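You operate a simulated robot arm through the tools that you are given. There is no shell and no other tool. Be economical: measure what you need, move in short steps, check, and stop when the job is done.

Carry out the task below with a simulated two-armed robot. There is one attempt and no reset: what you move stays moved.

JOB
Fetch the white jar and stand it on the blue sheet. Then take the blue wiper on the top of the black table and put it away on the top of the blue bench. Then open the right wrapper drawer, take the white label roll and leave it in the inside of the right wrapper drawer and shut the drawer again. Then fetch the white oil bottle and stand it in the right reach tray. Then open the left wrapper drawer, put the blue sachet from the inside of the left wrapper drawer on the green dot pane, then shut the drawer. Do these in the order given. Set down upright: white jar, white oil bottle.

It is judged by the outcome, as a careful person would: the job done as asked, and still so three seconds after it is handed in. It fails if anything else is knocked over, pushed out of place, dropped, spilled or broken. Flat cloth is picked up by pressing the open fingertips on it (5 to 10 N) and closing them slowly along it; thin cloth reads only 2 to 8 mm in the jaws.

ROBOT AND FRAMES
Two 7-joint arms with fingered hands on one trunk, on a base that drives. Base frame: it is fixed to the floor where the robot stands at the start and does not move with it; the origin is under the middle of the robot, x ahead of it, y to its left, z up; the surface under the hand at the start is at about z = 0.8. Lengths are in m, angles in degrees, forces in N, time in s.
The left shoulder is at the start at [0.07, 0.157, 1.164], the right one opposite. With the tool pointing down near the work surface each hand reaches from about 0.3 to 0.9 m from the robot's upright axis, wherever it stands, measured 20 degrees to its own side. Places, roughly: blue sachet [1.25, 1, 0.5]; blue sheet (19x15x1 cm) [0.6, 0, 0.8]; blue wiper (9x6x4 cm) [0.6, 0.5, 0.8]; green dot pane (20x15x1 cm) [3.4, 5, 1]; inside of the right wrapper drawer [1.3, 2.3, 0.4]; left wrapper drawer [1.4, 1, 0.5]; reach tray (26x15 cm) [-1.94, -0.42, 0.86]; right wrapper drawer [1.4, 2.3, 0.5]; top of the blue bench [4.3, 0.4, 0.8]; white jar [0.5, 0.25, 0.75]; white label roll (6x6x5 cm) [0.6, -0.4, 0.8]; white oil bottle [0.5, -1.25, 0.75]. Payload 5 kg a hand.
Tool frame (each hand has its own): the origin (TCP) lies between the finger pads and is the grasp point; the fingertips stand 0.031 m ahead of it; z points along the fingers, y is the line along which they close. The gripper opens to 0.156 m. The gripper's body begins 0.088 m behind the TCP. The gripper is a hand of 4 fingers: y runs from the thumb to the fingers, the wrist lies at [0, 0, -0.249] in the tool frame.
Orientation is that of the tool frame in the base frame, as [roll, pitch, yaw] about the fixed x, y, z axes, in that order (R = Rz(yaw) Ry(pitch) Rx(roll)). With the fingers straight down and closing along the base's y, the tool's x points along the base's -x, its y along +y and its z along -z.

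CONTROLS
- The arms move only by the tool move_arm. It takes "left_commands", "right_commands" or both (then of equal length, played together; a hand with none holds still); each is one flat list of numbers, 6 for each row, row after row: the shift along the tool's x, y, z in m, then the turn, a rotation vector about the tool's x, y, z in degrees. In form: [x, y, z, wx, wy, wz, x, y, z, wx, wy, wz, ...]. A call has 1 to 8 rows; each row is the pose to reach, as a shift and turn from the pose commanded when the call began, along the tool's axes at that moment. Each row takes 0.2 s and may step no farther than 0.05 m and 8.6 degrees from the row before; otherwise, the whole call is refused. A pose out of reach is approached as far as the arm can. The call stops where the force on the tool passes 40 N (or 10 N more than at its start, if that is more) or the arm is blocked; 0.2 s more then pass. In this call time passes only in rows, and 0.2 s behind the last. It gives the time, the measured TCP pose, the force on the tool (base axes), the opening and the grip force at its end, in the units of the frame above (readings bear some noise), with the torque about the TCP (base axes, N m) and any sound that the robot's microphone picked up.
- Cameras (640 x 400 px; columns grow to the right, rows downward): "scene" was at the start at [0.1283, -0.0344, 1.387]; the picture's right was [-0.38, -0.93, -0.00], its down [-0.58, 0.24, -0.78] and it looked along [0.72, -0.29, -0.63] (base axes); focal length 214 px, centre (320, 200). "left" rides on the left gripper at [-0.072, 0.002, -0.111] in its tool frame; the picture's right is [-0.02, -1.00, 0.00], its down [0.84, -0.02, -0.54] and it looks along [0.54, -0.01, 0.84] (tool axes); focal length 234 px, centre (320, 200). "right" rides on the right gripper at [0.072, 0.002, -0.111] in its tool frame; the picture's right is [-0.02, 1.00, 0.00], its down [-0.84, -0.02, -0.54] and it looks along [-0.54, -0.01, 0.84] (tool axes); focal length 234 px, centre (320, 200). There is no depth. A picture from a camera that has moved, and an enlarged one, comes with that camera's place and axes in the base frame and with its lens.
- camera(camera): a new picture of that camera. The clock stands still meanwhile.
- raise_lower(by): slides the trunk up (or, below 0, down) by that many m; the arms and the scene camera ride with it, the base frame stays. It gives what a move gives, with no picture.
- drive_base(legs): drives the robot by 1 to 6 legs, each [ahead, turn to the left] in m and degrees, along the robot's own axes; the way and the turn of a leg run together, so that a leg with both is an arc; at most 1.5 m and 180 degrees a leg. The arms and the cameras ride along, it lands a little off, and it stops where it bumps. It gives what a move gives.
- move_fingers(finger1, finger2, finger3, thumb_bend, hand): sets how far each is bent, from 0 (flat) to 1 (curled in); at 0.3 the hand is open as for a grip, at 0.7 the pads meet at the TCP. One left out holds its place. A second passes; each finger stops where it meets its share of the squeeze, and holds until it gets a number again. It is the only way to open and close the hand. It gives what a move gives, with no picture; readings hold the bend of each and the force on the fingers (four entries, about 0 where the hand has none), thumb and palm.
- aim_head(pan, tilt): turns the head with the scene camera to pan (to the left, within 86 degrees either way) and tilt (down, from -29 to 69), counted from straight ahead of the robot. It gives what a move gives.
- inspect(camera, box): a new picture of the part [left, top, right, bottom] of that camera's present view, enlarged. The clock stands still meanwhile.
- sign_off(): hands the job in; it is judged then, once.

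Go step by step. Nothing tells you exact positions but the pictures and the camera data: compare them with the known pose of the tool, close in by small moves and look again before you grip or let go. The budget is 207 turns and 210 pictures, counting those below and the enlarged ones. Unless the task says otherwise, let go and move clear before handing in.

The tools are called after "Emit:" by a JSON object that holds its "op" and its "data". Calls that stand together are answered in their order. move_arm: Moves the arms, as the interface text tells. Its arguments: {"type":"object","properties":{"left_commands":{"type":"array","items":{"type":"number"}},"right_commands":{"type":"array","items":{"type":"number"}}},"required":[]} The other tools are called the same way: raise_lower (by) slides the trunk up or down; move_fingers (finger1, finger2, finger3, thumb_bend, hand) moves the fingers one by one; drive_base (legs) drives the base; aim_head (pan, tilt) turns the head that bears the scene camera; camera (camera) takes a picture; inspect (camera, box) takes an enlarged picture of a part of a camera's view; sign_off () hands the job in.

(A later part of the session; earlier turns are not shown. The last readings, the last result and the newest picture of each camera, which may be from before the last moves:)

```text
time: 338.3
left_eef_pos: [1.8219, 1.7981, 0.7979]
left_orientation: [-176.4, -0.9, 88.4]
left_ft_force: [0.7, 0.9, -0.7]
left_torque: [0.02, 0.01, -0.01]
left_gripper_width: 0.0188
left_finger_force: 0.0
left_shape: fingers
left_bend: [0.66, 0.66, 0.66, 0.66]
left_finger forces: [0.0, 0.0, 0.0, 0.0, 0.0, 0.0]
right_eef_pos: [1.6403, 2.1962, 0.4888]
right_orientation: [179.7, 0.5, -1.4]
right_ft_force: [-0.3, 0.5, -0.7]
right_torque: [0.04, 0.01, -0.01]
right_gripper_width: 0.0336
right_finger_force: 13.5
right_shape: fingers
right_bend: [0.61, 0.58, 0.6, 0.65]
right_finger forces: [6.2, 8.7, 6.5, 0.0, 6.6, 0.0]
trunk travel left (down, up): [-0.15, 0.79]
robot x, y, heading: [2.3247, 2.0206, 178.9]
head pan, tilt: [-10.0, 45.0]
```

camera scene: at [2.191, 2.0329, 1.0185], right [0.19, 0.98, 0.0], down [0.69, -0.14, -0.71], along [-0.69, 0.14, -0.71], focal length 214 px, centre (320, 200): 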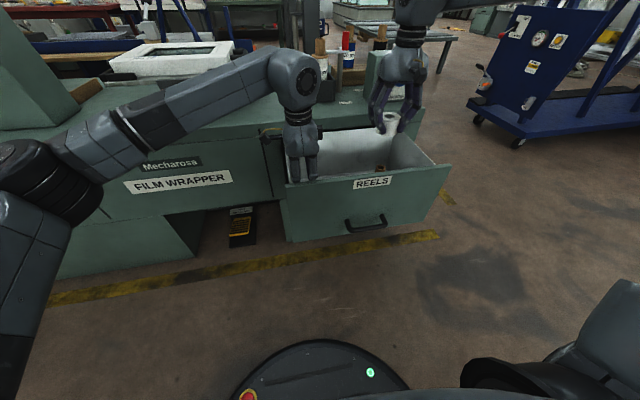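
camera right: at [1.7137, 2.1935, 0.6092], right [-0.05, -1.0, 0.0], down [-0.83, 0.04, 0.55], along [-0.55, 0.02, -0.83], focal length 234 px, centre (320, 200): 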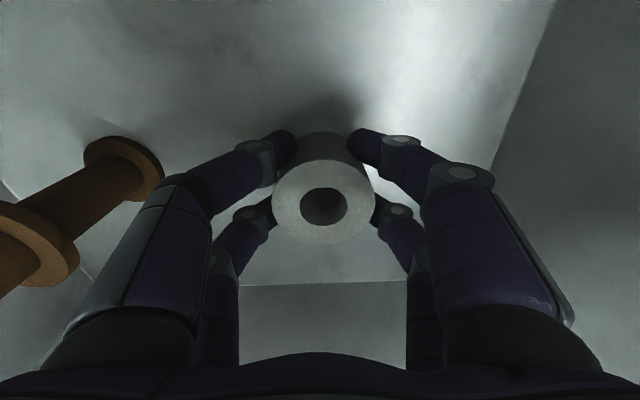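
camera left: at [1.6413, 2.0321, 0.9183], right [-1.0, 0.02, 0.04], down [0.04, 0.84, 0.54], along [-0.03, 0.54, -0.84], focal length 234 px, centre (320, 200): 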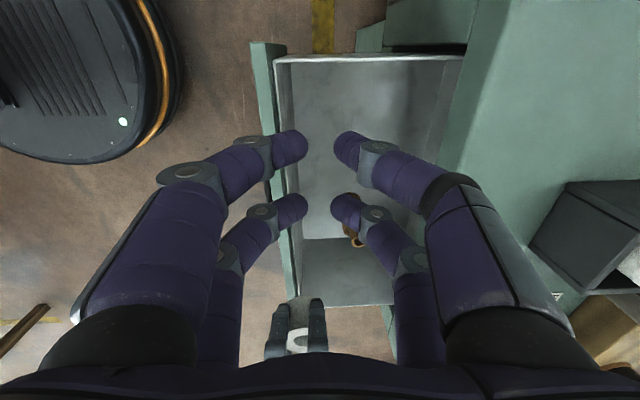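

Emit:
{"op": "raise_lower", "data": {"by": -0.007}}

Emit:
{"op": "camera", "data": {"camera": "right"}}

```text
time: 338.8
left_eef_pos: [1.8216, 1.7981, 0.7909]
left_orientation: [-176.3, -0.8, 88.3]
left_ft_force: [-0.2, 0.9, 0.2]
left_torque: [-0.01, 0.02, 0.01]
left_gripper_width: 0.0187
left_finger_force: 0.1
left_shape: fingers
left_bend: [0.66, 0.66, 0.66, 0.66]
left_finger forces: [0.1, 0.1, 0.1, 0.1, 0.0, 0.1]
right_eef_pos: [1.64, 2.1972, 0.4814]
right_orientation: [179.7, 0.4, -1.4]
right_ft_force: [-0.8, -0.2, -1.4]
right_torque: [0.01, -0.03, -0.03]
right_gripper_width: 0.0338
right_finger_force: 14.1
right_shape: fingers
right_bend: [0.61, 0.58, 0.6, 0.65]
right_finger forces: [6.2, 8.5, 6.6, 0.0, 6.6, 0.1]
trunk travel left (down, up): [-0.143, 0.797]
robot x, y, heading: [2.3216, 2.0175, 178.7]
head pan, tilt: [-10.0, 45.0]
```

```text
116 pictures are left
camera right: at [1.7137, 2.1935, 0.592], right [-0.05, -1.0, 0.0], down [-0.83, 0.04, 0.55], along [-0.55, 0.02, -0.83], focal length 234 px, centre (320, 200)
```

right: 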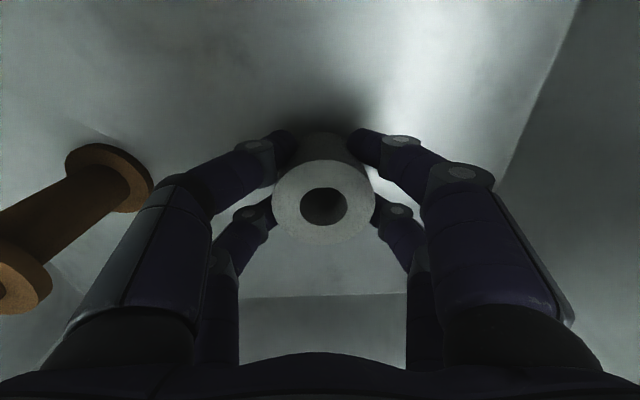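

Still no contact. Another 1 cm down.

Emit:
{"op": "raise_lower", "data": {"by": -0.01}}

```text
time: 339.4
left_eef_pos: [1.8213, 1.7987, 0.78]
left_orientation: [-176.3, -0.9, 88.2]
left_ft_force: [-0.1, 0.3, -0.4]
left_torque: [0.0, -0.01, -0.01]
left_gripper_width: 0.0186
left_finger_force: 0.1
left_shape: fingers
left_bend: [0.66, 0.66, 0.66, 0.66]
left_finger forces: [0.1, 0.0, 0.0, 0.0, 0.0, 0.0]
right_eef_pos: [1.639, 2.1957, 0.4723]
right_orientation: [179.6, 0.5, -1.4]
right_ft_force: [-0.3, 0.4, -0.4]
right_torque: [0.02, 0.04, -0.04]
right_gripper_width: 0.0336
right_finger_force: 13.6
right_shape: fingers
right_bend: [0.61, 0.58, 0.6, 0.65]
right_finger forces: [6.1, 8.6, 6.6, 0.0, 6.5, 0.0]
trunk travel left (down, up): [-0.133, 0.807]
robot x, y, heading: [2.3206, 2.0169, 178.7]
head pan, tilt: [-10.0, 45.0]
```

Emit:
{"op": "raise_lower", "data": {"by": -0.01}}

Emit:
{"op": "inspect", "data": {"camera": "right", "box": [220, 80, 420, 280]}}

```text
time: 340.0
left_eef_pos: [1.8229, 1.7979, 0.7708]
left_orientation: [-176.3, -0.9, 88.3]
left_ft_force: [-1.1, 0.4, 0.3]
left_torque: [0.0, 0.01, 0.02]
left_gripper_width: 0.0186
left_finger_force: 0.0
left_shape: fingers
left_bend: [0.66, 0.66, 0.66, 0.66]
left_finger forces: [0.0, 0.0, 0.0, 0.0, 0.0, 0.0]
right_eef_pos: [1.6391, 2.1974, 0.4647]
right_orientation: [179.7, 0.8, -1.3]
right_ft_force: [-1.9, 0.6, 11.7]
right_torque: [-0.12, 0.09, -0.02]
right_gripper_width: 0.0331
right_finger_force: 15.7
right_shape: fingers
right_bend: [0.61, 0.58, 0.59, 0.65]
right_finger forces: [6.6, 10.0, 7.8, 0.1, 7.6, 0.0]
trunk travel left (down, up): [-0.123, 0.817]
robot x, y, heading: [2.3225, 2.018, 178.7]
head pan, tilt: [-10.0, 45.0]
```

```text
2.00 times, centred on (320, 180) of right
camera zoom: at [1.7134, 2.1934, 0.5742], right [-0.05, -1.0, 0.01], down [-0.83, 0.04, 0.55], along [-0.55, 0.02, -0.83], focal length 468 px, centre (320, 240)
```

zoom: 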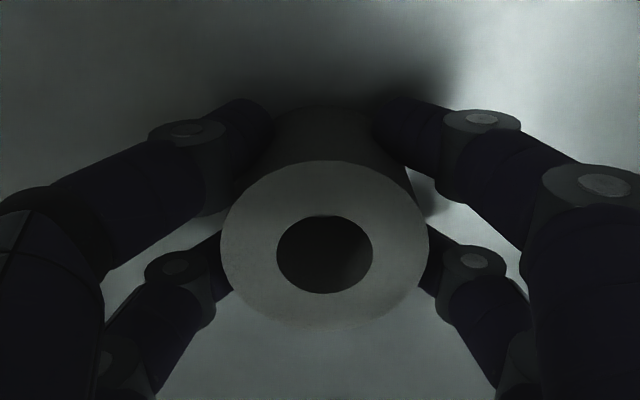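

The roll touches the drawer floor. I'll ease up 3 mm and open the fingers.

Emit:
{"op": "raise_lower", "data": {"by": 0.003}}

Emit:
{"op": "move_fingers", "data": {"hand": "right", "finger1": 0.42, "finger2": 0.42, "finger3": 0.42, "thumb_bend": 0.42}}

Emit:
{"op": "raise_lower", "data": {"by": 0.33}}

Emit:
{"op": "camera", "data": {"camera": "right"}}

```text
time: 340.5
left_eef_pos: [1.8215, 1.7978, 0.7742]
left_orientation: [-176.3, -1.0, 88.3]
left_ft_force: [-0.3, 0.7, 0.0]
left_torque: [0.03, -0.01, 0.02]
left_gripper_width: 0.0187
left_finger_force: 0.1
left_shape: fingers
left_bend: [0.66, 0.66, 0.66, 0.66]
left_finger forces: [0.0, 0.1, 0.0, 0.1, 0.0, 0.0]
right_eef_pos: [1.6404, 2.1966, 0.4646]
right_orientation: [179.7, 0.4, -1.4]
right_ft_force: [-1.7, -0.3, 5.4]
right_torque: [-0.1, 0.18, -0.02]
right_gripper_width: 0.033
right_finger_force: 15.8
right_shape: fingers
right_bend: [0.61, 0.58, 0.59, 0.65]
right_finger forces: [6.5, 9.8, 7.6, 0.0, 7.2, 0.1]
trunk travel left (down, up): [-0.126, 0.814]
robot x, y, heading: [2.3279, 2.019, 178.6]
head pan, tilt: [-10.0, 45.0]
```

```text
time: 341.5
left_eef_pos: [1.8222, 1.7986, 0.7731]
left_orientation: [-176.4, -0.9, 88.3]
left_ft_force: [0.1, 0.7, -0.1]
left_torque: [0.02, 0.0, 0.0]
left_gripper_width: 0.0185
left_finger_force: 0.0
left_shape: fingers
left_bend: [0.66, 0.66, 0.66, 0.66]
left_finger forces: [0.0, 0.1, 0.0, 0.1, 0.1, 0.0]
right_eef_pos: [1.6398, 2.1968, 0.4646]
right_orientation: [179.7, 0.6, -1.2]
right_ft_force: [0.6, 0.2, -0.7]
right_torque: [-0.02, 0.05, -0.07]
right_gripper_width: 0.1124
right_finger_force: 0.0
right_shape: fingers
right_bend: [0.42, 0.42, 0.42, 0.42]
right_finger forces: [0.0, 0.0, 0.1, 0.1, 0.0, 0.0]
trunk travel left (down, up): [-0.126, 0.814]
robot x, y, heading: [2.3211, 2.0156, 178.6]
head pan, tilt: [-10.0, 45.0]
```

```text
time: 344.8
left_eef_pos: [1.8214, 1.7991, 1.1038]
left_orientation: [-176.3, -1.0, 88.3]
left_ft_force: [-0.3, 0.4, 0.6]
left_torque: [0.02, 0.03, 0.0]
left_gripper_width: 0.019
left_finger_force: 0.0
left_shape: fingers
left_bend: [0.66, 0.66, 0.66, 0.66]
left_finger forces: [0.0, 0.1, 0.1, 0.0, 0.0, 0.0]
right_eef_pos: [1.6398, 2.1963, 0.7939]
right_orientation: [179.7, 0.4, -1.3]
right_ft_force: [0.0, -0.1, 0.4]
right_torque: [0.03, 0.02, -0.02]
right_gripper_width: 0.1124
right_finger_force: 0.2
right_shape: fingers
right_bend: [0.42, 0.42, 0.42, 0.42]
right_finger forces: [0.0, 0.0, 0.0, 0.1, 0.0, 0.0]
trunk travel left (down, up): [-0.456, 0.484]
robot x, y, heading: [2.3212, 2.0189, 178.5]
head pan, tilt: [-10.0, 45.0]
```

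```text
114 pictures are left
camera right: at [1.7135, 2.1935, 0.9048], right [-0.05, -1.0, 0.0], down [-0.83, 0.04, 0.55], along [-0.55, 0.02, -0.83], focal length 234 px, centre (320, 200)
```

right: 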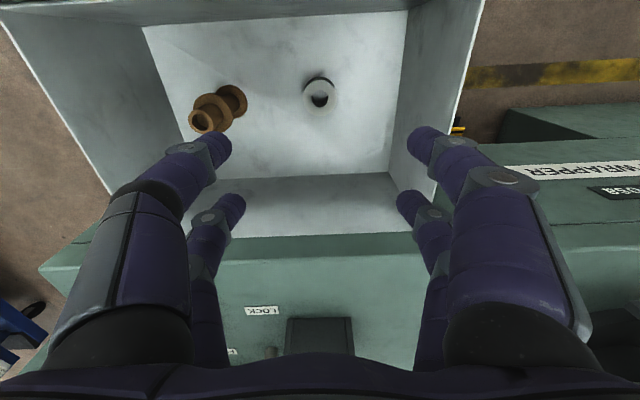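

The roll stands in the drawer. To shut it I'll close the right fist, move it out in front of the handle bar, and push the bar by driving gently.

Emit:
{"op": "move_fingers", "data": {"hand": "right", "finger1": 0.66, "finger2": 0.66, "finger3": 0.66, "thumb_bend": 0.66}}

Emit:
{"op": "move_arm", "data": {"right_commands": [0.042, -0.011, 0, 0, 0, 0, 0.084, -0.022, 0, 0, 0, 0, 0.126, -0.033, 0, 0, 0, 0, 0.168, -0.044, 0, 0, 0, 0, 0.21, -0.055, 0, 0, 0, 0, 0.25, -0.066, 0, 0, 0, 0], "left_commands": [0, 0, -0.035, 0, 0, 0, 0, 0, -0.07, 0, 0, 0, 0, 0, -0.105, 0, 0, 0, 0, 0, -0.14, 0, 0, 0, 0, 0, -0.175, 0, 0, 0, 0, 0, -0.21, 0, 0, 0]}}

Emit:
{"op": "camera", "data": {"camera": "scene"}}

```text
time: 345.8
left_eef_pos: [1.8204, 1.7984, 1.1028]
left_orientation: [-176.3, -0.8, 88.3]
left_ft_force: [0.0, -0.7, 1.1]
left_torque: [0.0, 0.02, 0.0]
left_gripper_width: 0.0188
left_finger_force: 0.0
left_shape: fingers
left_bend: [0.66, 0.66, 0.66, 0.66]
left_finger forces: [0.0, 0.0, 0.0, 0.0, 0.0, 0.0]
right_eef_pos: [1.6394, 2.1969, 0.7943]
right_orientation: [179.7, 0.5, -1.4]
right_ft_force: [-0.9, -0.3, -0.3]
right_torque: [-0.01, -0.02, 0.03]
right_gripper_width: 0.0196
right_finger_force: 0.1
right_shape: fingers
right_bend: [0.66, 0.66, 0.66, 0.66]
right_finger forces: [0.1, 0.1, 0.0, 0.0, 0.0, 0.0]
trunk travel left (down, up): [-0.456, 0.484]
robot x, y, heading: [2.3247, 2.0177, 178.6]
head pan, tilt: [-10.0, 45.0]
```

```text
time: 347.2
left_eef_pos: [1.8396, 1.7968, 1.316]
left_orientation: [-176.2, -0.8, 88.4]
left_ft_force: [0.5, 0.2, 0.9]
left_torque: [-0.02, 0.09, 0.0]
left_gripper_width: 0.0187
left_finger_force: 0.1
left_shape: fingers
left_bend: [0.66, 0.66, 0.66, 0.66]
left_finger forces: [0.1, 0.0, 0.0, 0.0, 0.1, 0.1]
right_eef_pos: [1.8931, 2.2552, 0.7936]
right_orientation: [179.6, 0.7, -1.5]
right_ft_force: [1.3, 0.0, 0.2]
right_torque: [-0.02, 0.03, -0.03]
right_gripper_width: 0.0195
right_finger_force: 0.1
right_shape: fingers
right_bend: [0.66, 0.66, 0.66, 0.66]
right_finger forces: [0.0, 0.0, 0.1, 0.0, 0.1, 0.1]
trunk travel left (down, up): [-0.456, 0.484]
robot x, y, heading: [2.3216, 2.0172, 178.7]
head pan, tilt: [-10.0, 45.0]
```

```text
113 pictures are left
camera scene: at [2.1949, 2.0359, 1.2847], right [0.2, 0.98, 0.0], down [0.69, -0.14, -0.71], along [-0.7, 0.14, -0.71], focal length 214 px, centre (320, 200)
```

scene: 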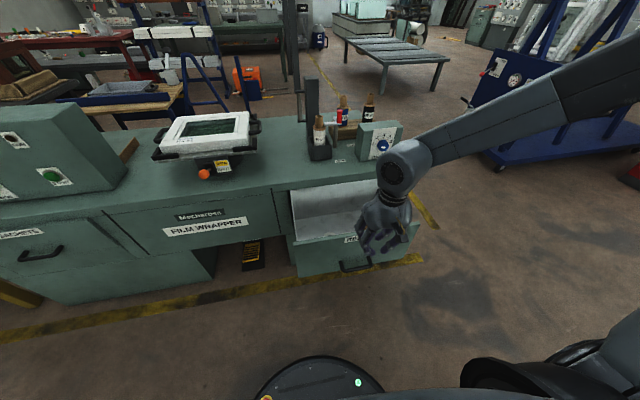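

Emit:
{"op": "raise_lower", "data": {"by": -0.285}}

Emit:
{"op": "camera", "data": {"camera": "right"}}

Emit:
{"op": "camera", "data": {"camera": "scene"}}

```text
time: 350.1
left_eef_pos: [1.8353, 1.7947, 1.0291]
left_orientation: [-176.3, -0.8, 88.2]
left_ft_force: [0.4, -0.4, -0.1]
left_torque: [0.0, 0.0, 0.02]
left_gripper_width: 0.0187
left_finger_force: 0.0
left_shape: fingers
left_bend: [0.66, 0.66, 0.66, 0.66]
left_finger forces: [0.0, 0.0, 0.0, 0.0, 0.0, 0.1]
right_eef_pos: [1.8921, 2.2553, 0.5069]
right_orientation: [179.8, 0.5, -1.3]
right_ft_force: [-0.7, 0.6, 0.3]
right_torque: [0.03, -0.01, 0.03]
right_gripper_width: 0.0194
right_finger_force: 0.1
right_shape: fingers
right_bend: [0.66, 0.66, 0.66, 0.66]
right_finger forces: [0.0, 0.0, 0.0, 0.1, 0.0, 0.0]
trunk travel left (down, up): [-0.171, 0.769]
robot x, y, heading: [2.3206, 2.0187, 178.7]
head pan, tilt: [-10.0, 45.0]
```

```text
112 pictures are left
camera right: at [1.9654, 2.2515, 0.6179], right [-0.05, -1.0, 0.0], down [-0.83, 0.04, 0.55], along [-0.55, 0.02, -0.83], focal length 234 px, centre (320, 200)
```

right: 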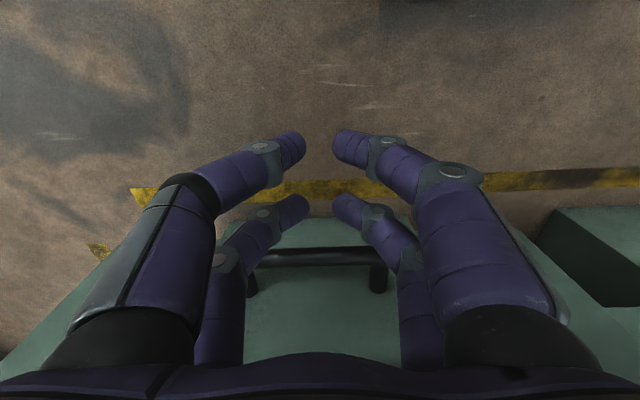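

```text
111 pictures are left
camera scene: at [2.1919, 2.0341, 0.9995], right [0.2, 0.98, 0.0], down [0.69, -0.14, -0.71], along [-0.69, 0.14, -0.71], focal length 214 px, centre (320, 200)
```

scene: 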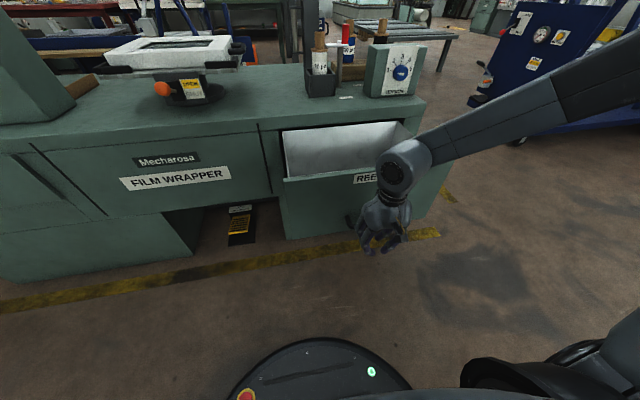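

The fist is 3–4 cm in front of the bar. I'll drive forward 0.22 m to push.

Emit:
{"op": "drive_base", "data": {"legs": [[0.22, 0]]}}

Emit:
{"op": "camera", "data": {"camera": "scene"}}

Emit:
{"op": "camera", "data": {"camera": "right"}}

```text
time: 351.8
left_eef_pos: [1.6108, 1.8021, 1.0287]
left_orientation: [-176.3, -0.9, 88.1]
left_ft_force: [-0.6, -0.4, 0.7]
left_torque: [0.02, 0.0, 0.02]
left_gripper_width: 0.0188
left_finger_force: 0.1
left_shape: fingers
left_bend: [0.66, 0.66, 0.66, 0.66]
left_finger forces: [0.0, 0.1, 0.0, 0.0, 0.0, 0.1]
right_eef_pos: [1.6697, 2.2625, 0.5066]
right_orientation: [179.7, 0.4, -1.4]
right_ft_force: [-0.1, -0.2, -1.0]
right_torque: [0.02, -0.08, -0.03]
right_gripper_width: 0.0193
right_finger_force: 0.0
right_shape: fingers
right_bend: [0.66, 0.66, 0.66, 0.66]
right_finger forces: [0.1, 0.0, 0.0, 0.0, 0.0, 0.0]
trunk travel left (down, up): [-0.171, 0.769]
robot x, y, heading: [2.0957, 2.0246, 178.5]
head pan, tilt: [-10.0, 45.0]
```

```text
110 pictures are left
camera scene: at [1.9686, 2.04, 0.9993], right [0.2, 0.98, 0.0], down [0.69, -0.14, -0.71], along [-0.69, 0.14, -0.71], focal length 214 px, centre (320, 200)
```

scene: 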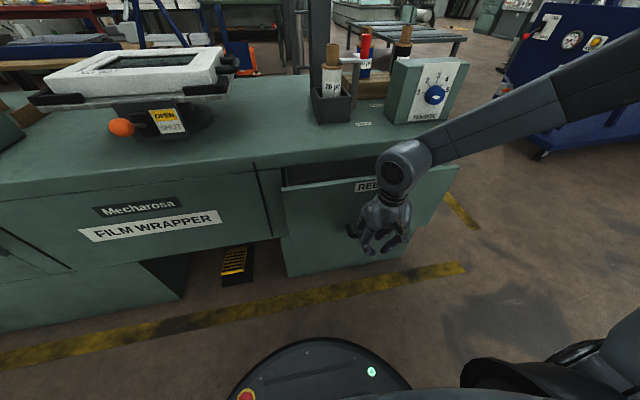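

```text
109 pictures are left
camera right: at [1.7432, 2.2583, 0.6174], right [-0.05, -1.0, 0.0], down [-0.83, 0.04, 0.55], along [-0.55, 0.02, -0.83], focal length 234 px, centre (320, 200)
```

right: 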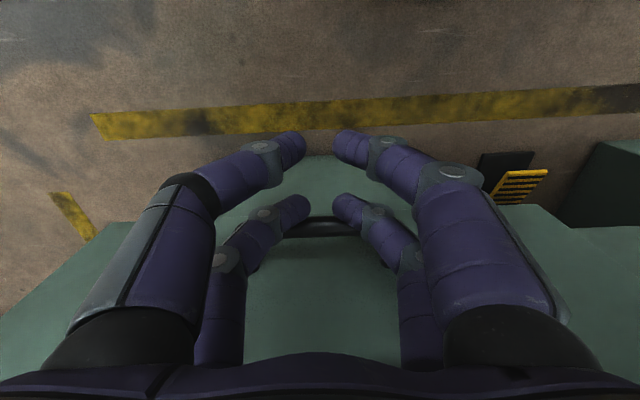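

The drawer is nearly shut. I'll push the last part gently with the arm.

Emit:
{"op": "move_arm", "data": {"right_commands": [-0.02, 0, 0, 0, 0, 0, -0.04, 0, 0, 0, 0, 0, -0.055, 0, 0, 0, 0, 0, -0.07, 0, 0, 0, 0, 0, -0.08, 0, 0, 0, 0, 0, -0.09, 0, 0, 0, 0, 0]}}

Emit:
{"op": "camera", "data": {"camera": "scene"}}

```text
time: 353.1
left_eef_pos: [1.6113, 1.8024, 1.0297]
left_orientation: [-176.2, -0.9, 88.0]
left_ft_force: [-0.4, 0.6, -0.4]
left_torque: [-0.01, -0.02, -0.02]
left_gripper_width: 0.0189
left_finger_force: 0.1
left_shape: fingers
left_bend: [0.66, 0.66, 0.66, 0.66]
left_finger forces: [0.1, 0.0, 0.0, 0.0, 0.1, 0.0]
right_eef_pos: [1.5837, 2.2638, 0.5077]
right_orientation: [179.8, 0.2, -1.5]
right_ft_force: [12.9, -0.7, 3.0]
right_torque: [-0.04, -0.23, 0.16]
right_gripper_width: 0.0193
right_finger_force: 6.0
right_shape: fingers
right_bend: [0.66, 0.66, 0.66, 0.66]
right_finger forces: [0.1, 10.2, 2.6, 0.0, 0.0, 0.0]
trunk travel left (down, up): [-0.171, 0.769]
robot x, y, heading: [2.1029, 2.0234, 178.6]
head pan, tilt: [-10.0, 45.0]
```

```text
108 pictures are left
camera scene: at [1.9706, 2.0399, 0.9997], right [0.2, 0.98, 0.0], down [0.69, -0.14, -0.71], along [-0.69, 0.14, -0.71], focal length 214 px, centre (320, 200)
```

scene: 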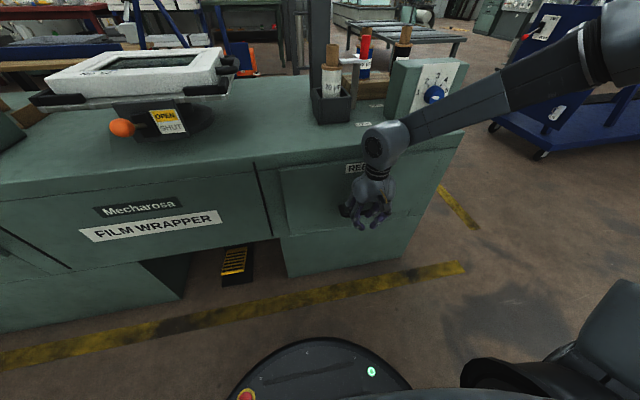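

It looks shut, with 13 N of contact. I'll give a final small push to confirm, then retreat.

Emit:
{"op": "move_arm", "data": {"right_commands": [-0.008, 0, 0, 0, 0, 0, -0.016, 0, 0, 0, 0, 0, -0.024, 0, 0, 0, 0, 0]}}

Emit:
{"op": "move_arm", "data": {"right_commands": [0.04, 0, 0, 0, 0, 0, 0.085, 0, 0, 0, 0, 0, 0.13, 0, 0, 0, 0, 0, 0.17, 0, 0, 0, 0, 0]}}

Emit:
{"op": "inspect", "data": {"camera": "scene", "box": [240, 120, 460, 290]}}

```text
time: 353.6
left_eef_pos: [1.6113, 1.8025, 1.0297]
left_orientation: [-176.3, -0.9, 88.1]
left_ft_force: [-0.2, -0.9, -0.4]
left_torque: [0.03, -0.02, 0.01]
left_gripper_width: 0.0187
left_finger_force: 0.0
left_shape: fingers
left_bend: [0.66, 0.66, 0.66, 0.66]
left_finger forces: [0.0, 0.0, 0.1, 0.0, 0.1, 0.1]
right_eef_pos: [1.5835, 2.263, 0.5062]
right_orientation: [179.9, -0.6, -1.4]
right_ft_force: [13.6, -1.6, 10.8]
right_torque: [-0.1, 0.01, 0.15]
right_gripper_width: 0.0194
right_finger_force: 7.0
right_shape: fingers
right_bend: [0.66, 0.66, 0.66, 0.66]
right_finger forces: [0.0, 11.0, 3.6, 0.0, 0.0, 0.1]
trunk travel left (down, up): [-0.171, 0.769]
robot x, y, heading: [2.0993, 2.0244, 178.2]
head pan, tilt: [-10.0, 45.0]
stopped in row 2 (right hand): the force on the tool passed its limit at 46 N (the readings are from after the stop); the commanded pose is now the measured one
```

```text
time: 354.6
left_eef_pos: [1.6123, 1.803, 1.0303]
left_orientation: [-176.3, -0.8, 88.2]
left_ft_force: [0.0, 0.3, -0.5]
left_torque: [-0.01, 0.01, -0.02]
left_gripper_width: 0.0189
left_finger_force: 0.0
left_shape: fingers
left_bend: [0.66, 0.66, 0.66, 0.66]
left_finger forces: [0.0, 0.0, 0.0, 0.0, 0.0, 0.1]
right_eef_pos: [1.752, 2.2581, 0.5079]
right_orientation: [179.8, -0.3, -1.5]
right_ft_force: [-0.7, 0.1, 0.1]
right_torque: [-0.01, 0.01, 0.01]
right_gripper_width: 0.0189
right_finger_force: 0.0
right_shape: fingers
right_bend: [0.66, 0.66, 0.66, 0.66]
right_finger forces: [0.0, 0.1, 0.0, 0.0, 0.1, 0.1]
trunk travel left (down, up): [-0.171, 0.769]
robot x, y, heading: [2.1007, 2.0237, 178.2]
head pan, tilt: [-10.0, 45.0]
```

```text
2.35 times, centred on (350, 205) of scene
camera zoom: at [1.9703, 2.0401, 0.9996], right [0.2, 0.98, 0.0], down [0.69, -0.14, -0.71], along [-0.69, 0.14, -0.71], focal length 505 px, centre (249, 188)
```

zoom: 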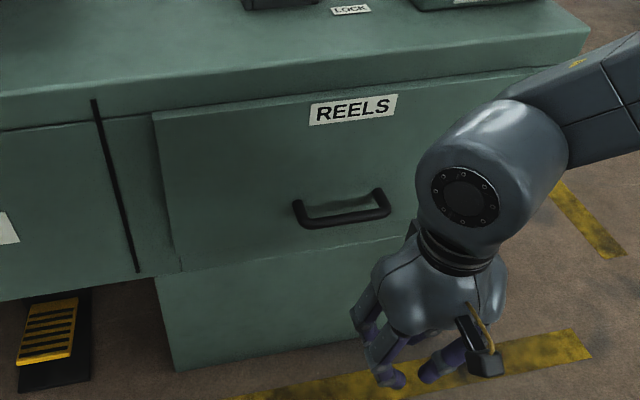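

The drawer is shut with the roll inside. Next is the oil bottle, so I'll raise the trunk, back off, and drive round again to the black table.

Emit:
{"op": "drive_base", "data": {"legs": [[-0.3, 0]]}}

Emit:
{"op": "raise_lower", "data": {"by": 0.55}}

Emit:
{"op": "move_arm", "data": {"right_commands": [0, 0, -0.04, 0, 0, 0, 0, 0, -0.08, 0, 0, 0, 0, 0, -0.12, 0, 0, 0, 0, 0, -0.16, 0, 0, 0]}}

```text
time: 356.6
left_eef_pos: [1.9078, 1.7954, 1.0299]
left_orientation: [-176.3, -0.8, 88.0]
left_ft_force: [0.0, 0.2, 0.2]
left_torque: [0.05, 0.01, -0.03]
left_gripper_width: 0.0186
left_finger_force: 0.1
left_shape: fingers
left_bend: [0.66, 0.66, 0.66, 0.66]
left_finger forces: [0.1, 0.1, 0.1, 0.0, 0.0, 0.1]
right_eef_pos: [2.0488, 2.2504, 0.5073]
right_orientation: [179.8, -0.3, -1.6]
right_ft_force: [0.6, -0.6, 0.4]
right_torque: [0.01, 0.02, 0.01]
right_gripper_width: 0.0193
right_finger_force: 0.1
right_shape: fingers
right_bend: [0.66, 0.66, 0.66, 0.66]
right_finger forces: [0.0, 0.2, 0.1, 0.0, 0.1, 0.1]
trunk travel left (down, up): [-0.171, 0.769]
robot x, y, heading: [2.3959, 2.0165, 178.2]
head pan, tilt: [-10.0, 45.0]
```

```text
refused: 0.55 is not a number from -0.4 to 0.4
```

```text
time: 357.6
left_eef_pos: [1.9068, 1.7952, 1.0288]
left_orientation: [-176.3, -0.8, 88.0]
left_ft_force: [0.3, -0.4, -0.3]
left_torque: [0.0, 0.0, 0.0]
left_gripper_width: 0.0187
left_finger_force: 0.0
left_shape: fingers
left_bend: [0.66, 0.66, 0.66, 0.66]
left_finger forces: [0.0, 0.0, 0.0, 0.1, 0.0, 0.0]
right_eef_pos: [2.0472, 2.2509, 0.6681]
right_orientation: [179.8, -0.5, -1.5]
right_ft_force: [-0.5, -0.8, -0.6]
right_torque: [0.01, -0.02, 0.01]
right_gripper_width: 0.0191
right_finger_force: 0.1
right_shape: fingers
right_bend: [0.66, 0.66, 0.66, 0.66]
right_finger forces: [0.1, 0.0, 0.0, 0.0, 0.0, 0.1]
trunk travel left (down, up): [-0.171, 0.769]
robot x, y, heading: [2.3994, 2.0184, 178.2]
head pan, tilt: [-10.0, 45.0]
```

Emit:
{"op": "raise_lower", "data": {"by": 0.4}}

Emit:
{"op": "raise_lower", "data": {"by": 0.12}}

Emit:
{"op": "drive_base", "data": {"legs": [[0, -88], [1.08, 0], [0, 90]]}}

Emit:
{"op": "aim_head", "data": {"pan": 0, "tilt": 25}}

Emit:
{"op": "camera", "data": {"camera": "scene"}}

```text
time: 361.4
left_eef_pos: [1.9072, 1.7953, 1.4293]
left_orientation: [-176.3, -0.8, 88.1]
left_ft_force: [-1.0, -0.2, 0.5]
left_torque: [0.02, -0.02, -0.01]
left_gripper_width: 0.0186
left_finger_force: 0.1
left_shape: fingers
left_bend: [0.66, 0.66, 0.66, 0.66]
left_finger forces: [0.0, 0.1, 0.1, 0.1, 0.0, 0.1]
right_eef_pos: [2.0472, 2.2517, 1.0664]
right_orientation: [179.8, -0.5, -1.6]
right_ft_force: [-0.2, 1.0, 0.3]
right_torque: [0.0, -0.04, 0.01]
right_gripper_width: 0.0193
right_finger_force: 0.1
right_shape: fingers
right_bend: [0.66, 0.66, 0.66, 0.66]
right_finger forces: [0.0, 0.1, 0.0, 0.0, 0.0, 0.1]
trunk travel left (down, up): [-0.571, 0.369]
robot x, y, heading: [2.3962, 2.0119, 178.2]
head pan, tilt: [-10.0, 45.0]
```

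```text
time: 362.9
left_eef_pos: [1.9062, 1.7953, 1.5483]
left_orientation: [-176.2, -0.8, 88.1]
left_ft_force: [0.5, -0.3, 0.2]
left_torque: [0.01, 0.04, 0.0]
left_gripper_width: 0.0187
left_finger_force: 0.1
left_shape: fingers
left_bend: [0.66, 0.66, 0.66, 0.66]
left_finger forces: [0.0, 0.1, 0.1, 0.0, 0.1, 0.0]
right_eef_pos: [2.0472, 2.2516, 1.1872]
right_orientation: [179.8, -0.6, -1.6]
right_ft_force: [0.7, -0.1, 0.3]
right_torque: [-0.02, -0.02, 0.0]
right_gripper_width: 0.0193
right_finger_force: 0.1
right_shape: fingers
right_bend: [0.66, 0.66, 0.66, 0.66]
right_finger forces: [0.0, 0.0, 0.1, 0.0, 0.0, 0.0]
trunk travel left (down, up): [-0.691, 0.249]
robot x, y, heading: [2.3964, 2.0142, 178.2]
head pan, tilt: [-10.0, 45.0]
```

```text
time: 376.1
left_eef_pos: [1.9218, 2.8996, 1.5497]
left_orientation: [-176.3, -0.8, 87.3]
left_ft_force: [-0.3, 0.5, -0.7]
left_torque: [0.01, -0.01, 0.04]
left_gripper_width: 0.0188
left_finger_force: 0.0
left_shape: fingers
left_bend: [0.66, 0.66, 0.66, 0.66]
left_finger forces: [0.0, 0.1, 0.0, 0.0, 0.1, 0.0]
right_eef_pos: [2.0686, 3.3526, 1.1856]
right_orientation: [179.7, -0.5, -2.3]
right_ft_force: [-0.3, 0.2, 0.2]
right_torque: [-0.02, -0.04, -0.02]
right_gripper_width: 0.0191
right_finger_force: 0.2
right_shape: fingers
right_bend: [0.66, 0.66, 0.66, 0.66]
right_finger forces: [0.0, 0.0, 0.0, 0.1, 0.1, 0.0]
trunk travel left (down, up): [-0.691, 0.249]
robot x, y, heading: [2.4112, 3.1146, 177.2]
head pan, tilt: [-10.0, 45.0]
```

```text
time: 376.9
left_eef_pos: [1.9248, 2.8989, 1.5495]
left_orientation: [-176.2, -0.8, 87.2]
left_ft_force: [0.1, 0.2, 1.3]
left_torque: [-0.01, 0.01, -0.02]
left_gripper_width: 0.0183
left_finger_force: 0.0
left_shape: fingers
left_bend: [0.66, 0.66, 0.66, 0.66]
left_finger forces: [0.0, 0.1, 0.0, 0.0, 0.1, 0.0]
right_eef_pos: [2.0678, 3.3531, 1.1864]
right_orientation: [179.7, -0.4, -2.3]
right_ft_force: [0.9, -0.5, 0.1]
right_torque: [0.01, -0.04, -0.03]
right_gripper_width: 0.0192
right_finger_force: 0.0
right_shape: fingers
right_bend: [0.66, 0.66, 0.66, 0.66]
right_finger forces: [0.1, 0.1, 0.1, 0.0, 0.1, 0.0]
trunk travel left (down, up): [-0.691, 0.249]
robot x, y, heading: [2.4153, 3.1153, 177.4]
head pan, tilt: [0.0, 25.0]
```

```text
106 pictures are left
camera scene: at [2.2713, 3.1173, 1.55], right [0.04, 1.0, 0.0], down [0.42, -0.02, -0.91], along [-0.91, 0.04, -0.42], focal length 214 px, centre (320, 200)
```

scene: 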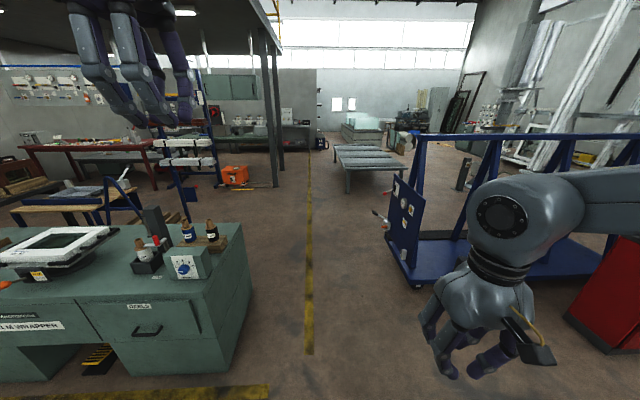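

Emit:
{"op": "drive_base", "data": {"legs": [[0, 3], [1.5, 0], [1.45, 0], [0, 90]]}}

Emit:
{"op": "camera", "data": {"camera": "scene"}}

```text
time: 395.4
left_eef_pos: [-0.306, 2.6036, 1.5497]
left_orientation: [-176.4, -0.8, 179.7]
left_ft_force: [0.0, 0.2, 0.4]
left_torque: [0.03, 0.01, -0.02]
left_gripper_width: 0.0189
left_finger_force: 0.1
left_shape: fingers
left_bend: [0.66, 0.66, 0.66, 0.66]
left_finger forces: [0.1, 0.0, 0.1, 0.0, 0.0, 0.1]
right_eef_pos: [-0.7648, 2.7311, 1.187]
right_orientation: [179.8, -0.4, 90.1]
right_ft_force: [-1.1, 0.3, 0.1]
right_torque: [-0.04, 0.01, 0.02]
right_gripper_width: 0.0192
right_finger_force: 0.0
right_shape: fingers
right_bend: [0.66, 0.66, 0.66, 0.66]
right_finger forces: [0.1, 0.1, 0.0, 0.0, 0.0, 0.0]
trunk travel left (down, up): [-0.691, 0.249]
robot x, y, heading: [-0.5387, 3.0852, -90.0]
head pan, tilt: [0.0, 25.0]
```

```text
105 pictures are left
camera scene: at [-0.5412, 2.943, 1.5501], right [-1.0, 0.0, 0.0], down [0.0, 0.42, -0.91], along [0.0, -0.91, -0.42], focal length 214 px, centre (320, 200)
```

scene: 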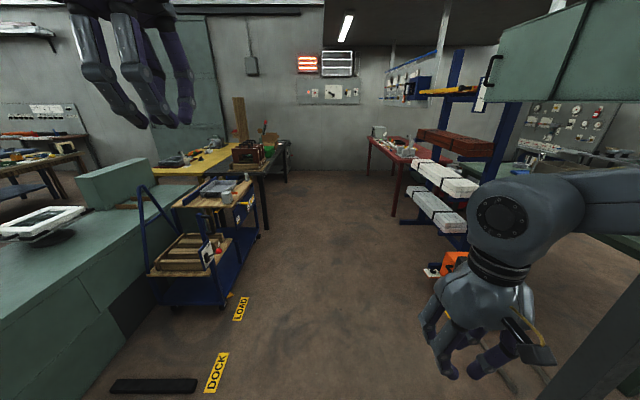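

Emit:
{"op": "drive_base", "data": {"legs": [[1.5, 0], [1.5, 0], [1.0, 0]]}}

Emit:
{"op": "aim_head", "data": {"pan": 60, "tilt": 35}}

Emit:
{"op": "camera", "data": {"camera": "scene"}}

Emit:
{"op": "aim_head", "data": {"pan": -75, "tilt": 30}}

Emit:
{"op": "camera", "data": {"camera": "scene"}}

```text
time: 414.7
left_eef_pos: [-0.3107, -1.3913, 1.5496]
left_orientation: [-176.3, -0.9, 179.5]
left_ft_force: [-0.1, 0.3, -0.1]
left_torque: [0.01, -0.02, 0.01]
left_gripper_width: 0.0189
left_finger_force: 0.1
left_shape: fingers
left_bend: [0.66, 0.66, 0.66, 0.66]
left_finger forces: [0.0, 0.0, 0.0, 0.1, 0.0, 0.1]
right_eef_pos: [-0.7705, -1.2626, 1.1875]
right_orientation: [179.8, -0.3, 90.1]
right_ft_force: [0.2, 0.0, -0.4]
right_torque: [-0.01, 0.02, 0.03]
right_gripper_width: 0.0194
right_finger_force: 0.1
right_shape: fingers
right_bend: [0.66, 0.66, 0.66, 0.66]
right_finger forces: [0.0, 0.0, 0.0, 0.1, 0.0, 0.0]
trunk travel left (down, up): [-0.691, 0.249]
robot x, y, heading: [-0.5392, -0.9084, -90.1]
head pan, tilt: [0.0, 25.0]
```

```text
time: 416.0
left_eef_pos: [-0.3098, -1.3924, 1.5487]
left_orientation: [-176.4, -0.8, 179.5]
left_ft_force: [0.2, 0.1, -0.7]
left_torque: [-0.01, 0.0, -0.02]
left_gripper_width: 0.0186
left_finger_force: 0.1
left_shape: fingers
left_bend: [0.66, 0.66, 0.66, 0.66]
left_finger forces: [0.0, 0.1, 0.0, 0.0, 0.1, 0.1]
right_eef_pos: [-0.7702, -1.2644, 1.1872]
right_orientation: [179.8, -0.4, 90.0]
right_ft_force: [-0.6, 0.2, 0.2]
right_torque: [0.0, 0.03, -0.01]
right_gripper_width: 0.0192
right_finger_force: 0.2
right_shape: fingers
right_bend: [0.66, 0.66, 0.66, 0.66]
right_finger forces: [0.1, 0.0, 0.0, 0.1, 0.0, 0.1]
trunk travel left (down, up): [-0.691, 0.249]
robot x, y, heading: [-0.5409, -0.905, -90.3]
head pan, tilt: [60.0, 35.0]
```

```text
104 pictures are left
camera scene: at [-0.4688, -1.0054, 1.5343], right [-0.5, -0.86, 0.0], down [-0.5, 0.29, -0.82], along [0.71, -0.41, -0.57], focal length 214 px, centre (320, 200)
```

scene: 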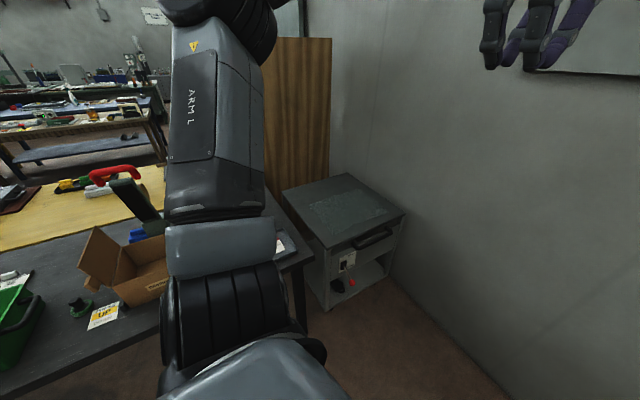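

```text
time: 418.1
left_eef_pos: [-0.311, -1.3923, 1.5487]
left_orientation: [-176.2, -0.9, 179.5]
left_ft_force: [-0.6, 1.2, -0.2]
left_torque: [0.0, -0.02, 0.01]
left_gripper_width: 0.0187
left_finger_force: 0.0
left_shape: fingers
left_bend: [0.66, 0.66, 0.66, 0.66]
left_finger forces: [0.0, 0.1, 0.0, 0.0, 0.1, 0.0]
right_eef_pos: [-0.7707, -1.265, 1.1877]
right_orientation: [179.7, -0.4, 89.9]
right_ft_force: [-0.6, -0.2, -0.4]
right_torque: [-0.01, 0.02, -0.04]
right_gripper_width: 0.0193
right_finger_force: 0.0
right_shape: fingers
right_bend: [0.66, 0.66, 0.66, 0.66]
right_finger forces: [0.1, 0.0, 0.0, 0.0, 0.1, 0.0]
trunk travel left (down, up): [-0.691, 0.249]
robot x, y, heading: [-0.5425, -0.9055, -90.2]
head pan, tilt: [-75.0, 30.0]
```

```text
103 pictures are left
camera scene: at [-0.6323, -0.9843, 1.5421], right [-0.26, 0.97, 0.0], down [0.48, 0.13, -0.87], along [-0.84, -0.22, -0.5], focal length 214 px, centre (320, 200)
```

scene: 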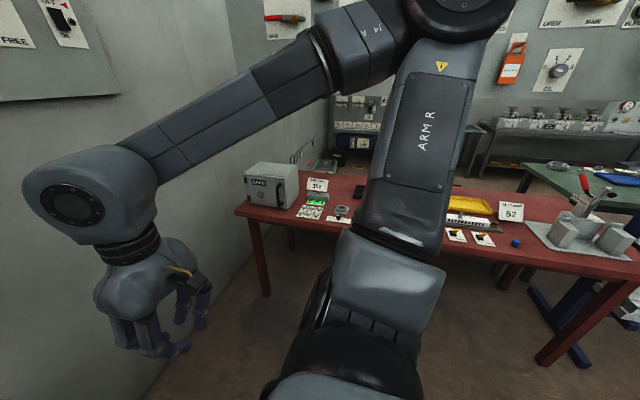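

Emit:
{"op": "drive_base", "data": {"legs": [[0, 90]]}}

Emit:
{"op": "aim_head", "data": {"pan": -15, "tilt": 40}}

Emit:
{"op": "camera", "data": {"camera": "scene"}}

```text
time: 422.3
left_eef_pos: [-0.0568, -0.6843, 1.5498]
left_orientation: [-176.3, -0.7, -91.5]
left_ft_force: [0.3, 0.2, 0.7]
left_torque: [0.01, 0.01, 0.0]
left_gripper_width: 0.0184
left_finger_force: 0.0
left_shape: fingers
left_bend: [0.66, 0.66, 0.66, 0.66]
left_finger forces: [0.0, 0.0, 0.0, 0.0, 0.1, 0.0]
right_eef_pos: [-0.1922, -1.1411, 1.1869]
right_orientation: [179.7, -0.4, 179.0]
right_ft_force: [-1.0, -0.1, 0.1]
right_torque: [-0.01, -0.03, -0.01]
right_gripper_width: 0.0191
right_finger_force: 0.0
right_shape: fingers
right_bend: [0.66, 0.66, 0.66, 0.66]
right_finger forces: [0.1, 0.0, 0.0, 0.0, 0.0, 0.0]
trunk travel left (down, up): [-0.691, 0.249]
robot x, y, heading: [-0.5451, -0.9083, -1.2]
head pan, tilt: [-75.0, 30.0]
```

```text
time: 423.6
left_eef_pos: [-0.0568, -0.6856, 1.5497]
left_orientation: [-176.3, -0.8, -91.5]
left_ft_force: [0.5, 0.2, -0.4]
left_torque: [0.05, -0.02, 0.02]
left_gripper_width: 0.0186
left_finger_force: 0.0
left_shape: fingers
left_bend: [0.66, 0.66, 0.66, 0.66]
left_finger forces: [0.0, 0.0, 0.1, 0.1, 0.1, 0.0]
right_eef_pos: [-0.1926, -1.1411, 1.1867]
right_orientation: [179.8, -0.4, 179.0]
right_ft_force: [-0.7, 0.0, -0.8]
right_torque: [0.02, -0.05, 0.0]
right_gripper_width: 0.0193
right_finger_force: 0.2
right_shape: fingers
right_bend: [0.66, 0.66, 0.66, 0.66]
right_finger forces: [0.1, 0.0, 0.0, 0.0, 0.0, 0.0]
trunk travel left (down, up): [-0.691, 0.249]
robot x, y, heading: [-0.5446, -0.91, -1.1]
head pan, tilt: [-15.0, 40.0]
```

```text
102 pictures are left
camera scene: at [-0.4131, -0.9355, 1.5267], right [-0.28, -0.96, 0.0], down [-0.62, 0.18, -0.77], along [0.74, -0.21, -0.64], focal length 214 px, centre (320, 200)
```

scene: 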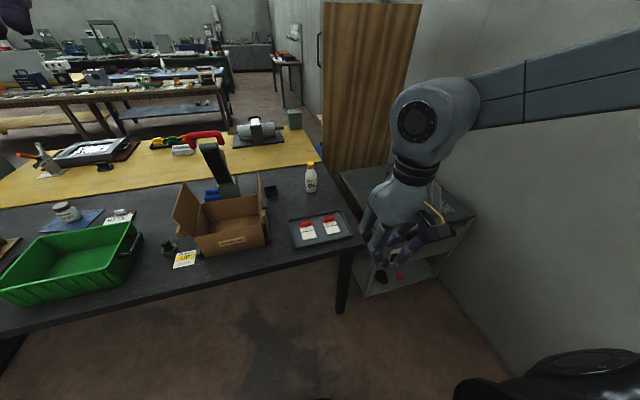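

The white oil bottle with the yellow cap stands at about (0.51, -1.145), roughly 18 cm tall. I'll drive closer.

Emit:
{"op": "drive_base", "data": {"legs": [[0, 1], [0.42, 0]]}}

Emit:
{"op": "camera", "data": {"camera": "scene"}}

Emit:
{"op": "inspect", "data": {"camera": "right", "box": [160, 60, 480, 260]}}

```text
time: 426.5
left_eef_pos: [0.3563, -0.672, 1.5496]
left_orientation: [-176.3, -0.8, -90.0]
left_ft_force: [-1.1, -0.6, -0.2]
left_torque: [0.02, 0.0, 0.01]
left_gripper_width: 0.0188
left_finger_force: 0.0
left_shape: fingers
left_bend: [0.66, 0.66, 0.66, 0.66]
left_finger forces: [0.0, 0.0, 0.0, 0.0, 0.0, 0.1]
right_eef_pos: [0.2332, -1.1317, 1.1866]
right_orientation: [179.9, -0.4, -179.5]
right_ft_force: [0.3, -0.8, 0.3]
right_torque: [-0.02, -0.02, -0.01]
right_gripper_width: 0.0189
right_finger_force: 0.0
right_shape: fingers
right_bend: [0.66, 0.66, 0.66, 0.66]
right_finger forces: [0.0, 0.0, 0.0, 0.0, 0.1, 0.1]
trunk travel left (down, up): [-0.691, 0.249]
robot x, y, heading: [-0.127, -0.9057, 0.3]
head pan, tilt: [-15.0, 40.0]
```

```text
101 pictures are left
camera scene: at [0.0062, -0.9314, 1.5269], right [-0.25, -0.97, 0.0], down [-0.62, 0.16, -0.77], along [0.74, -0.19, -0.64], focal length 214 px, centre (320, 200)
```

scene: 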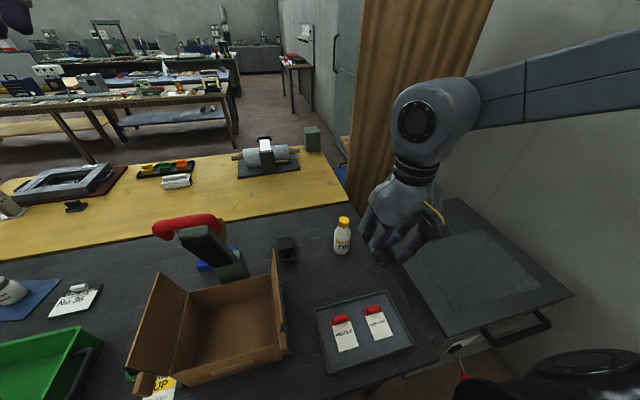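

```text
2.00 times, centred on (320, 160) of right
camera zoom: at [0.1616, -1.1308, 1.2986], right [0.02, 1.0, 0.0], down [0.84, -0.01, 0.54], along [0.54, -0.01, -0.84], focal length 468 px, centre (320, 280)
```

zoom: 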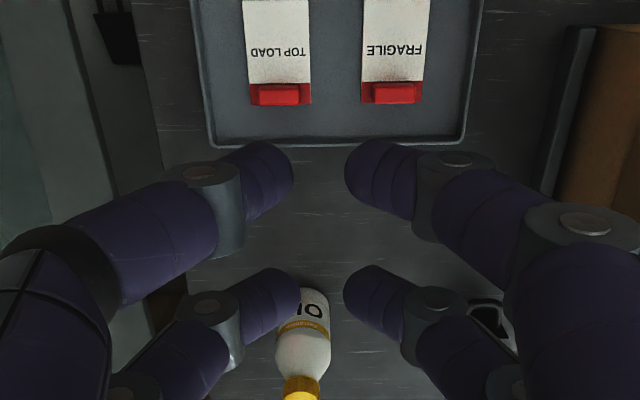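

Emit:
{"op": "inspect", "data": {"camera": "scene", "box": [300, 190, 400, 290]}}

```text
4.00 times, centred on (350, 240) of scene
camera zoom: at [0.0062, -0.9314, 1.5269], right [-0.25, -0.97, 0.0], down [-0.62, 0.16, -0.77], along [0.74, -0.19, -0.64], focal length 858 px, centre (200, 40)
```

zoom: 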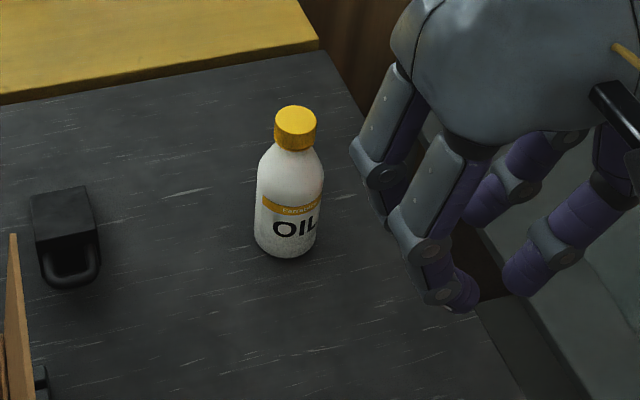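

The bottle's body is 6–7 cm wide up to z ≈ 0.92, with the cap to 0.987 at (0.508, -1.15). I'll open the right hand and move above it.

Emit:
{"op": "move_fingers", "data": {"hand": "right", "finger1": 0.3, "finger2": 0.3, "finger3": 0.3, "thumb_bend": 0.3}}

Emit:
{"op": "raise_lower", "data": {"by": -0.1}}

Emit:
{"op": "move_arm", "data": {"right_commands": [-0.04, -0.003, 0, 0, 0, 0, -0.08, -0.006, 0, 0, 0, 0, -0.12, -0.009, 0, 0, 0, 0, -0.16, -0.012, 0, 0, 0, 0, -0.2, -0.015, 0, 0, 0, 0, -0.24, -0.018, 0.01, 0, 0, 0, -0.275, -0.018, 0.02, 0, 0, 0]}}

Emit:
{"op": "camera", "data": {"camera": "right"}}

Emit:
{"op": "camera", "data": {"camera": "scene"}}

```text
time: 427.5
left_eef_pos: [0.3576, -0.6717, 1.5496]
left_orientation: [-176.4, -0.8, -90.0]
left_ft_force: [0.5, 0.0, -0.3]
left_torque: [0.02, 0.0, 0.01]
left_gripper_width: 0.0186
left_finger_force: 0.2
left_shape: fingers
left_bend: [0.66, 0.66, 0.66, 0.66]
left_finger forces: [0.1, 0.1, 0.0, 0.0, 0.0, 0.0]
right_eef_pos: [0.233, -1.1315, 1.1867]
right_orientation: [179.8, -0.4, -179.5]
right_ft_force: [0.9, -0.5, -1.0]
right_torque: [0.01, 0.0, 0.01]
right_gripper_width: 0.1598
right_finger_force: 0.1
right_shape: fingers
right_bend: [0.3, 0.3, 0.3, 0.3]
right_finger forces: [0.1, 0.1, 0.0, 0.0, 0.0, 0.1]
trunk travel left (down, up): [-0.691, 0.249]
robot x, y, heading: [-0.1249, -0.908, 0.4]
head pan, tilt: [-15.0, 40.0]
```

```text
time: 428.9
left_eef_pos: [0.358, -0.6718, 1.4491]
left_orientation: [-176.3, -0.9, -90.0]
left_ft_force: [-0.7, 0.3, -0.3]
left_torque: [0.01, -0.04, -0.03]
left_gripper_width: 0.0188
left_finger_force: 0.0
left_shape: fingers
left_bend: [0.66, 0.66, 0.66, 0.66]
left_finger forces: [0.0, 0.1, 0.1, 0.0, 0.1, 0.1]
right_eef_pos: [0.2325, -1.1323, 1.0862]
right_orientation: [179.8, -0.4, -179.4]
right_ft_force: [-0.3, 0.1, -0.4]
right_torque: [-0.01, -0.05, 0.04]
right_gripper_width: 0.1596
right_finger_force: 0.0
right_shape: fingers
right_bend: [0.3, 0.3, 0.3, 0.3]
right_finger forces: [0.1, 0.1, 0.0, 0.0, 0.0, 0.0]
trunk travel left (down, up): [-0.591, 0.349]
robot x, y, heading: [-0.1207, -0.9124, 0.2]
head pan, tilt: [-15.0, 40.0]
```

```text
time: 430.5
left_eef_pos: [0.3596, -0.6715, 1.4479]
left_orientation: [-176.4, -0.8, -90.0]
left_ft_force: [0.0, 0.2, 0.4]
left_torque: [0.02, 0.04, -0.02]
left_gripper_width: 0.0192
left_finger_force: 0.1
left_shape: fingers
left_bend: [0.66, 0.66, 0.66, 0.66]
left_finger forces: [0.1, 0.0, 0.1, 0.0, 0.1, 0.0]
right_eef_pos: [0.5087, -1.1486, 1.064]
right_orientation: [179.8, -0.6, -179.5]
right_ft_force: [1.2, -0.6, -0.7]
right_torque: [0.03, 0.01, 0.04]
right_gripper_width: 0.1597
right_finger_force: 0.0
right_shape: fingers
right_bend: [0.3, 0.3, 0.3, 0.3]
right_finger forces: [0.1, 0.0, 0.2, 0.0, 0.0, 0.0]
trunk travel left (down, up): [-0.591, 0.349]
robot x, y, heading: [-0.1237, -0.911, 0.4]
head pan, tilt: [-15.0, 40.0]
```

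```text
98 pictures are left
camera right: at [0.4381, -1.1481, 1.175], right [0.02, 1.0, 0.0], down [0.84, -0.02, 0.54], along [0.54, -0.01, -0.84], focal length 234 px, centre (320, 200)
```

right: 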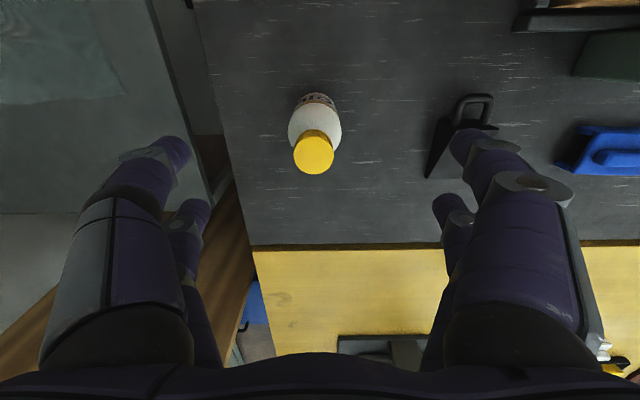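

```text
97 pictures are left
camera scene: at [0.0098, -0.9317, 1.4265], right [-0.25, -0.97, 0.0], down [-0.62, 0.16, -0.76], along [0.74, -0.19, -0.64], focal length 214 px, centre (320, 200)
```

scene: 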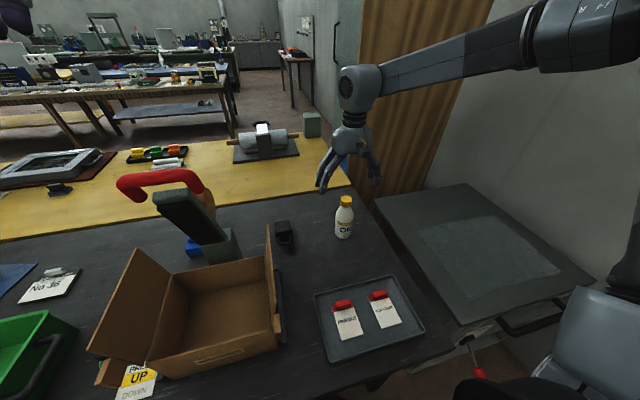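

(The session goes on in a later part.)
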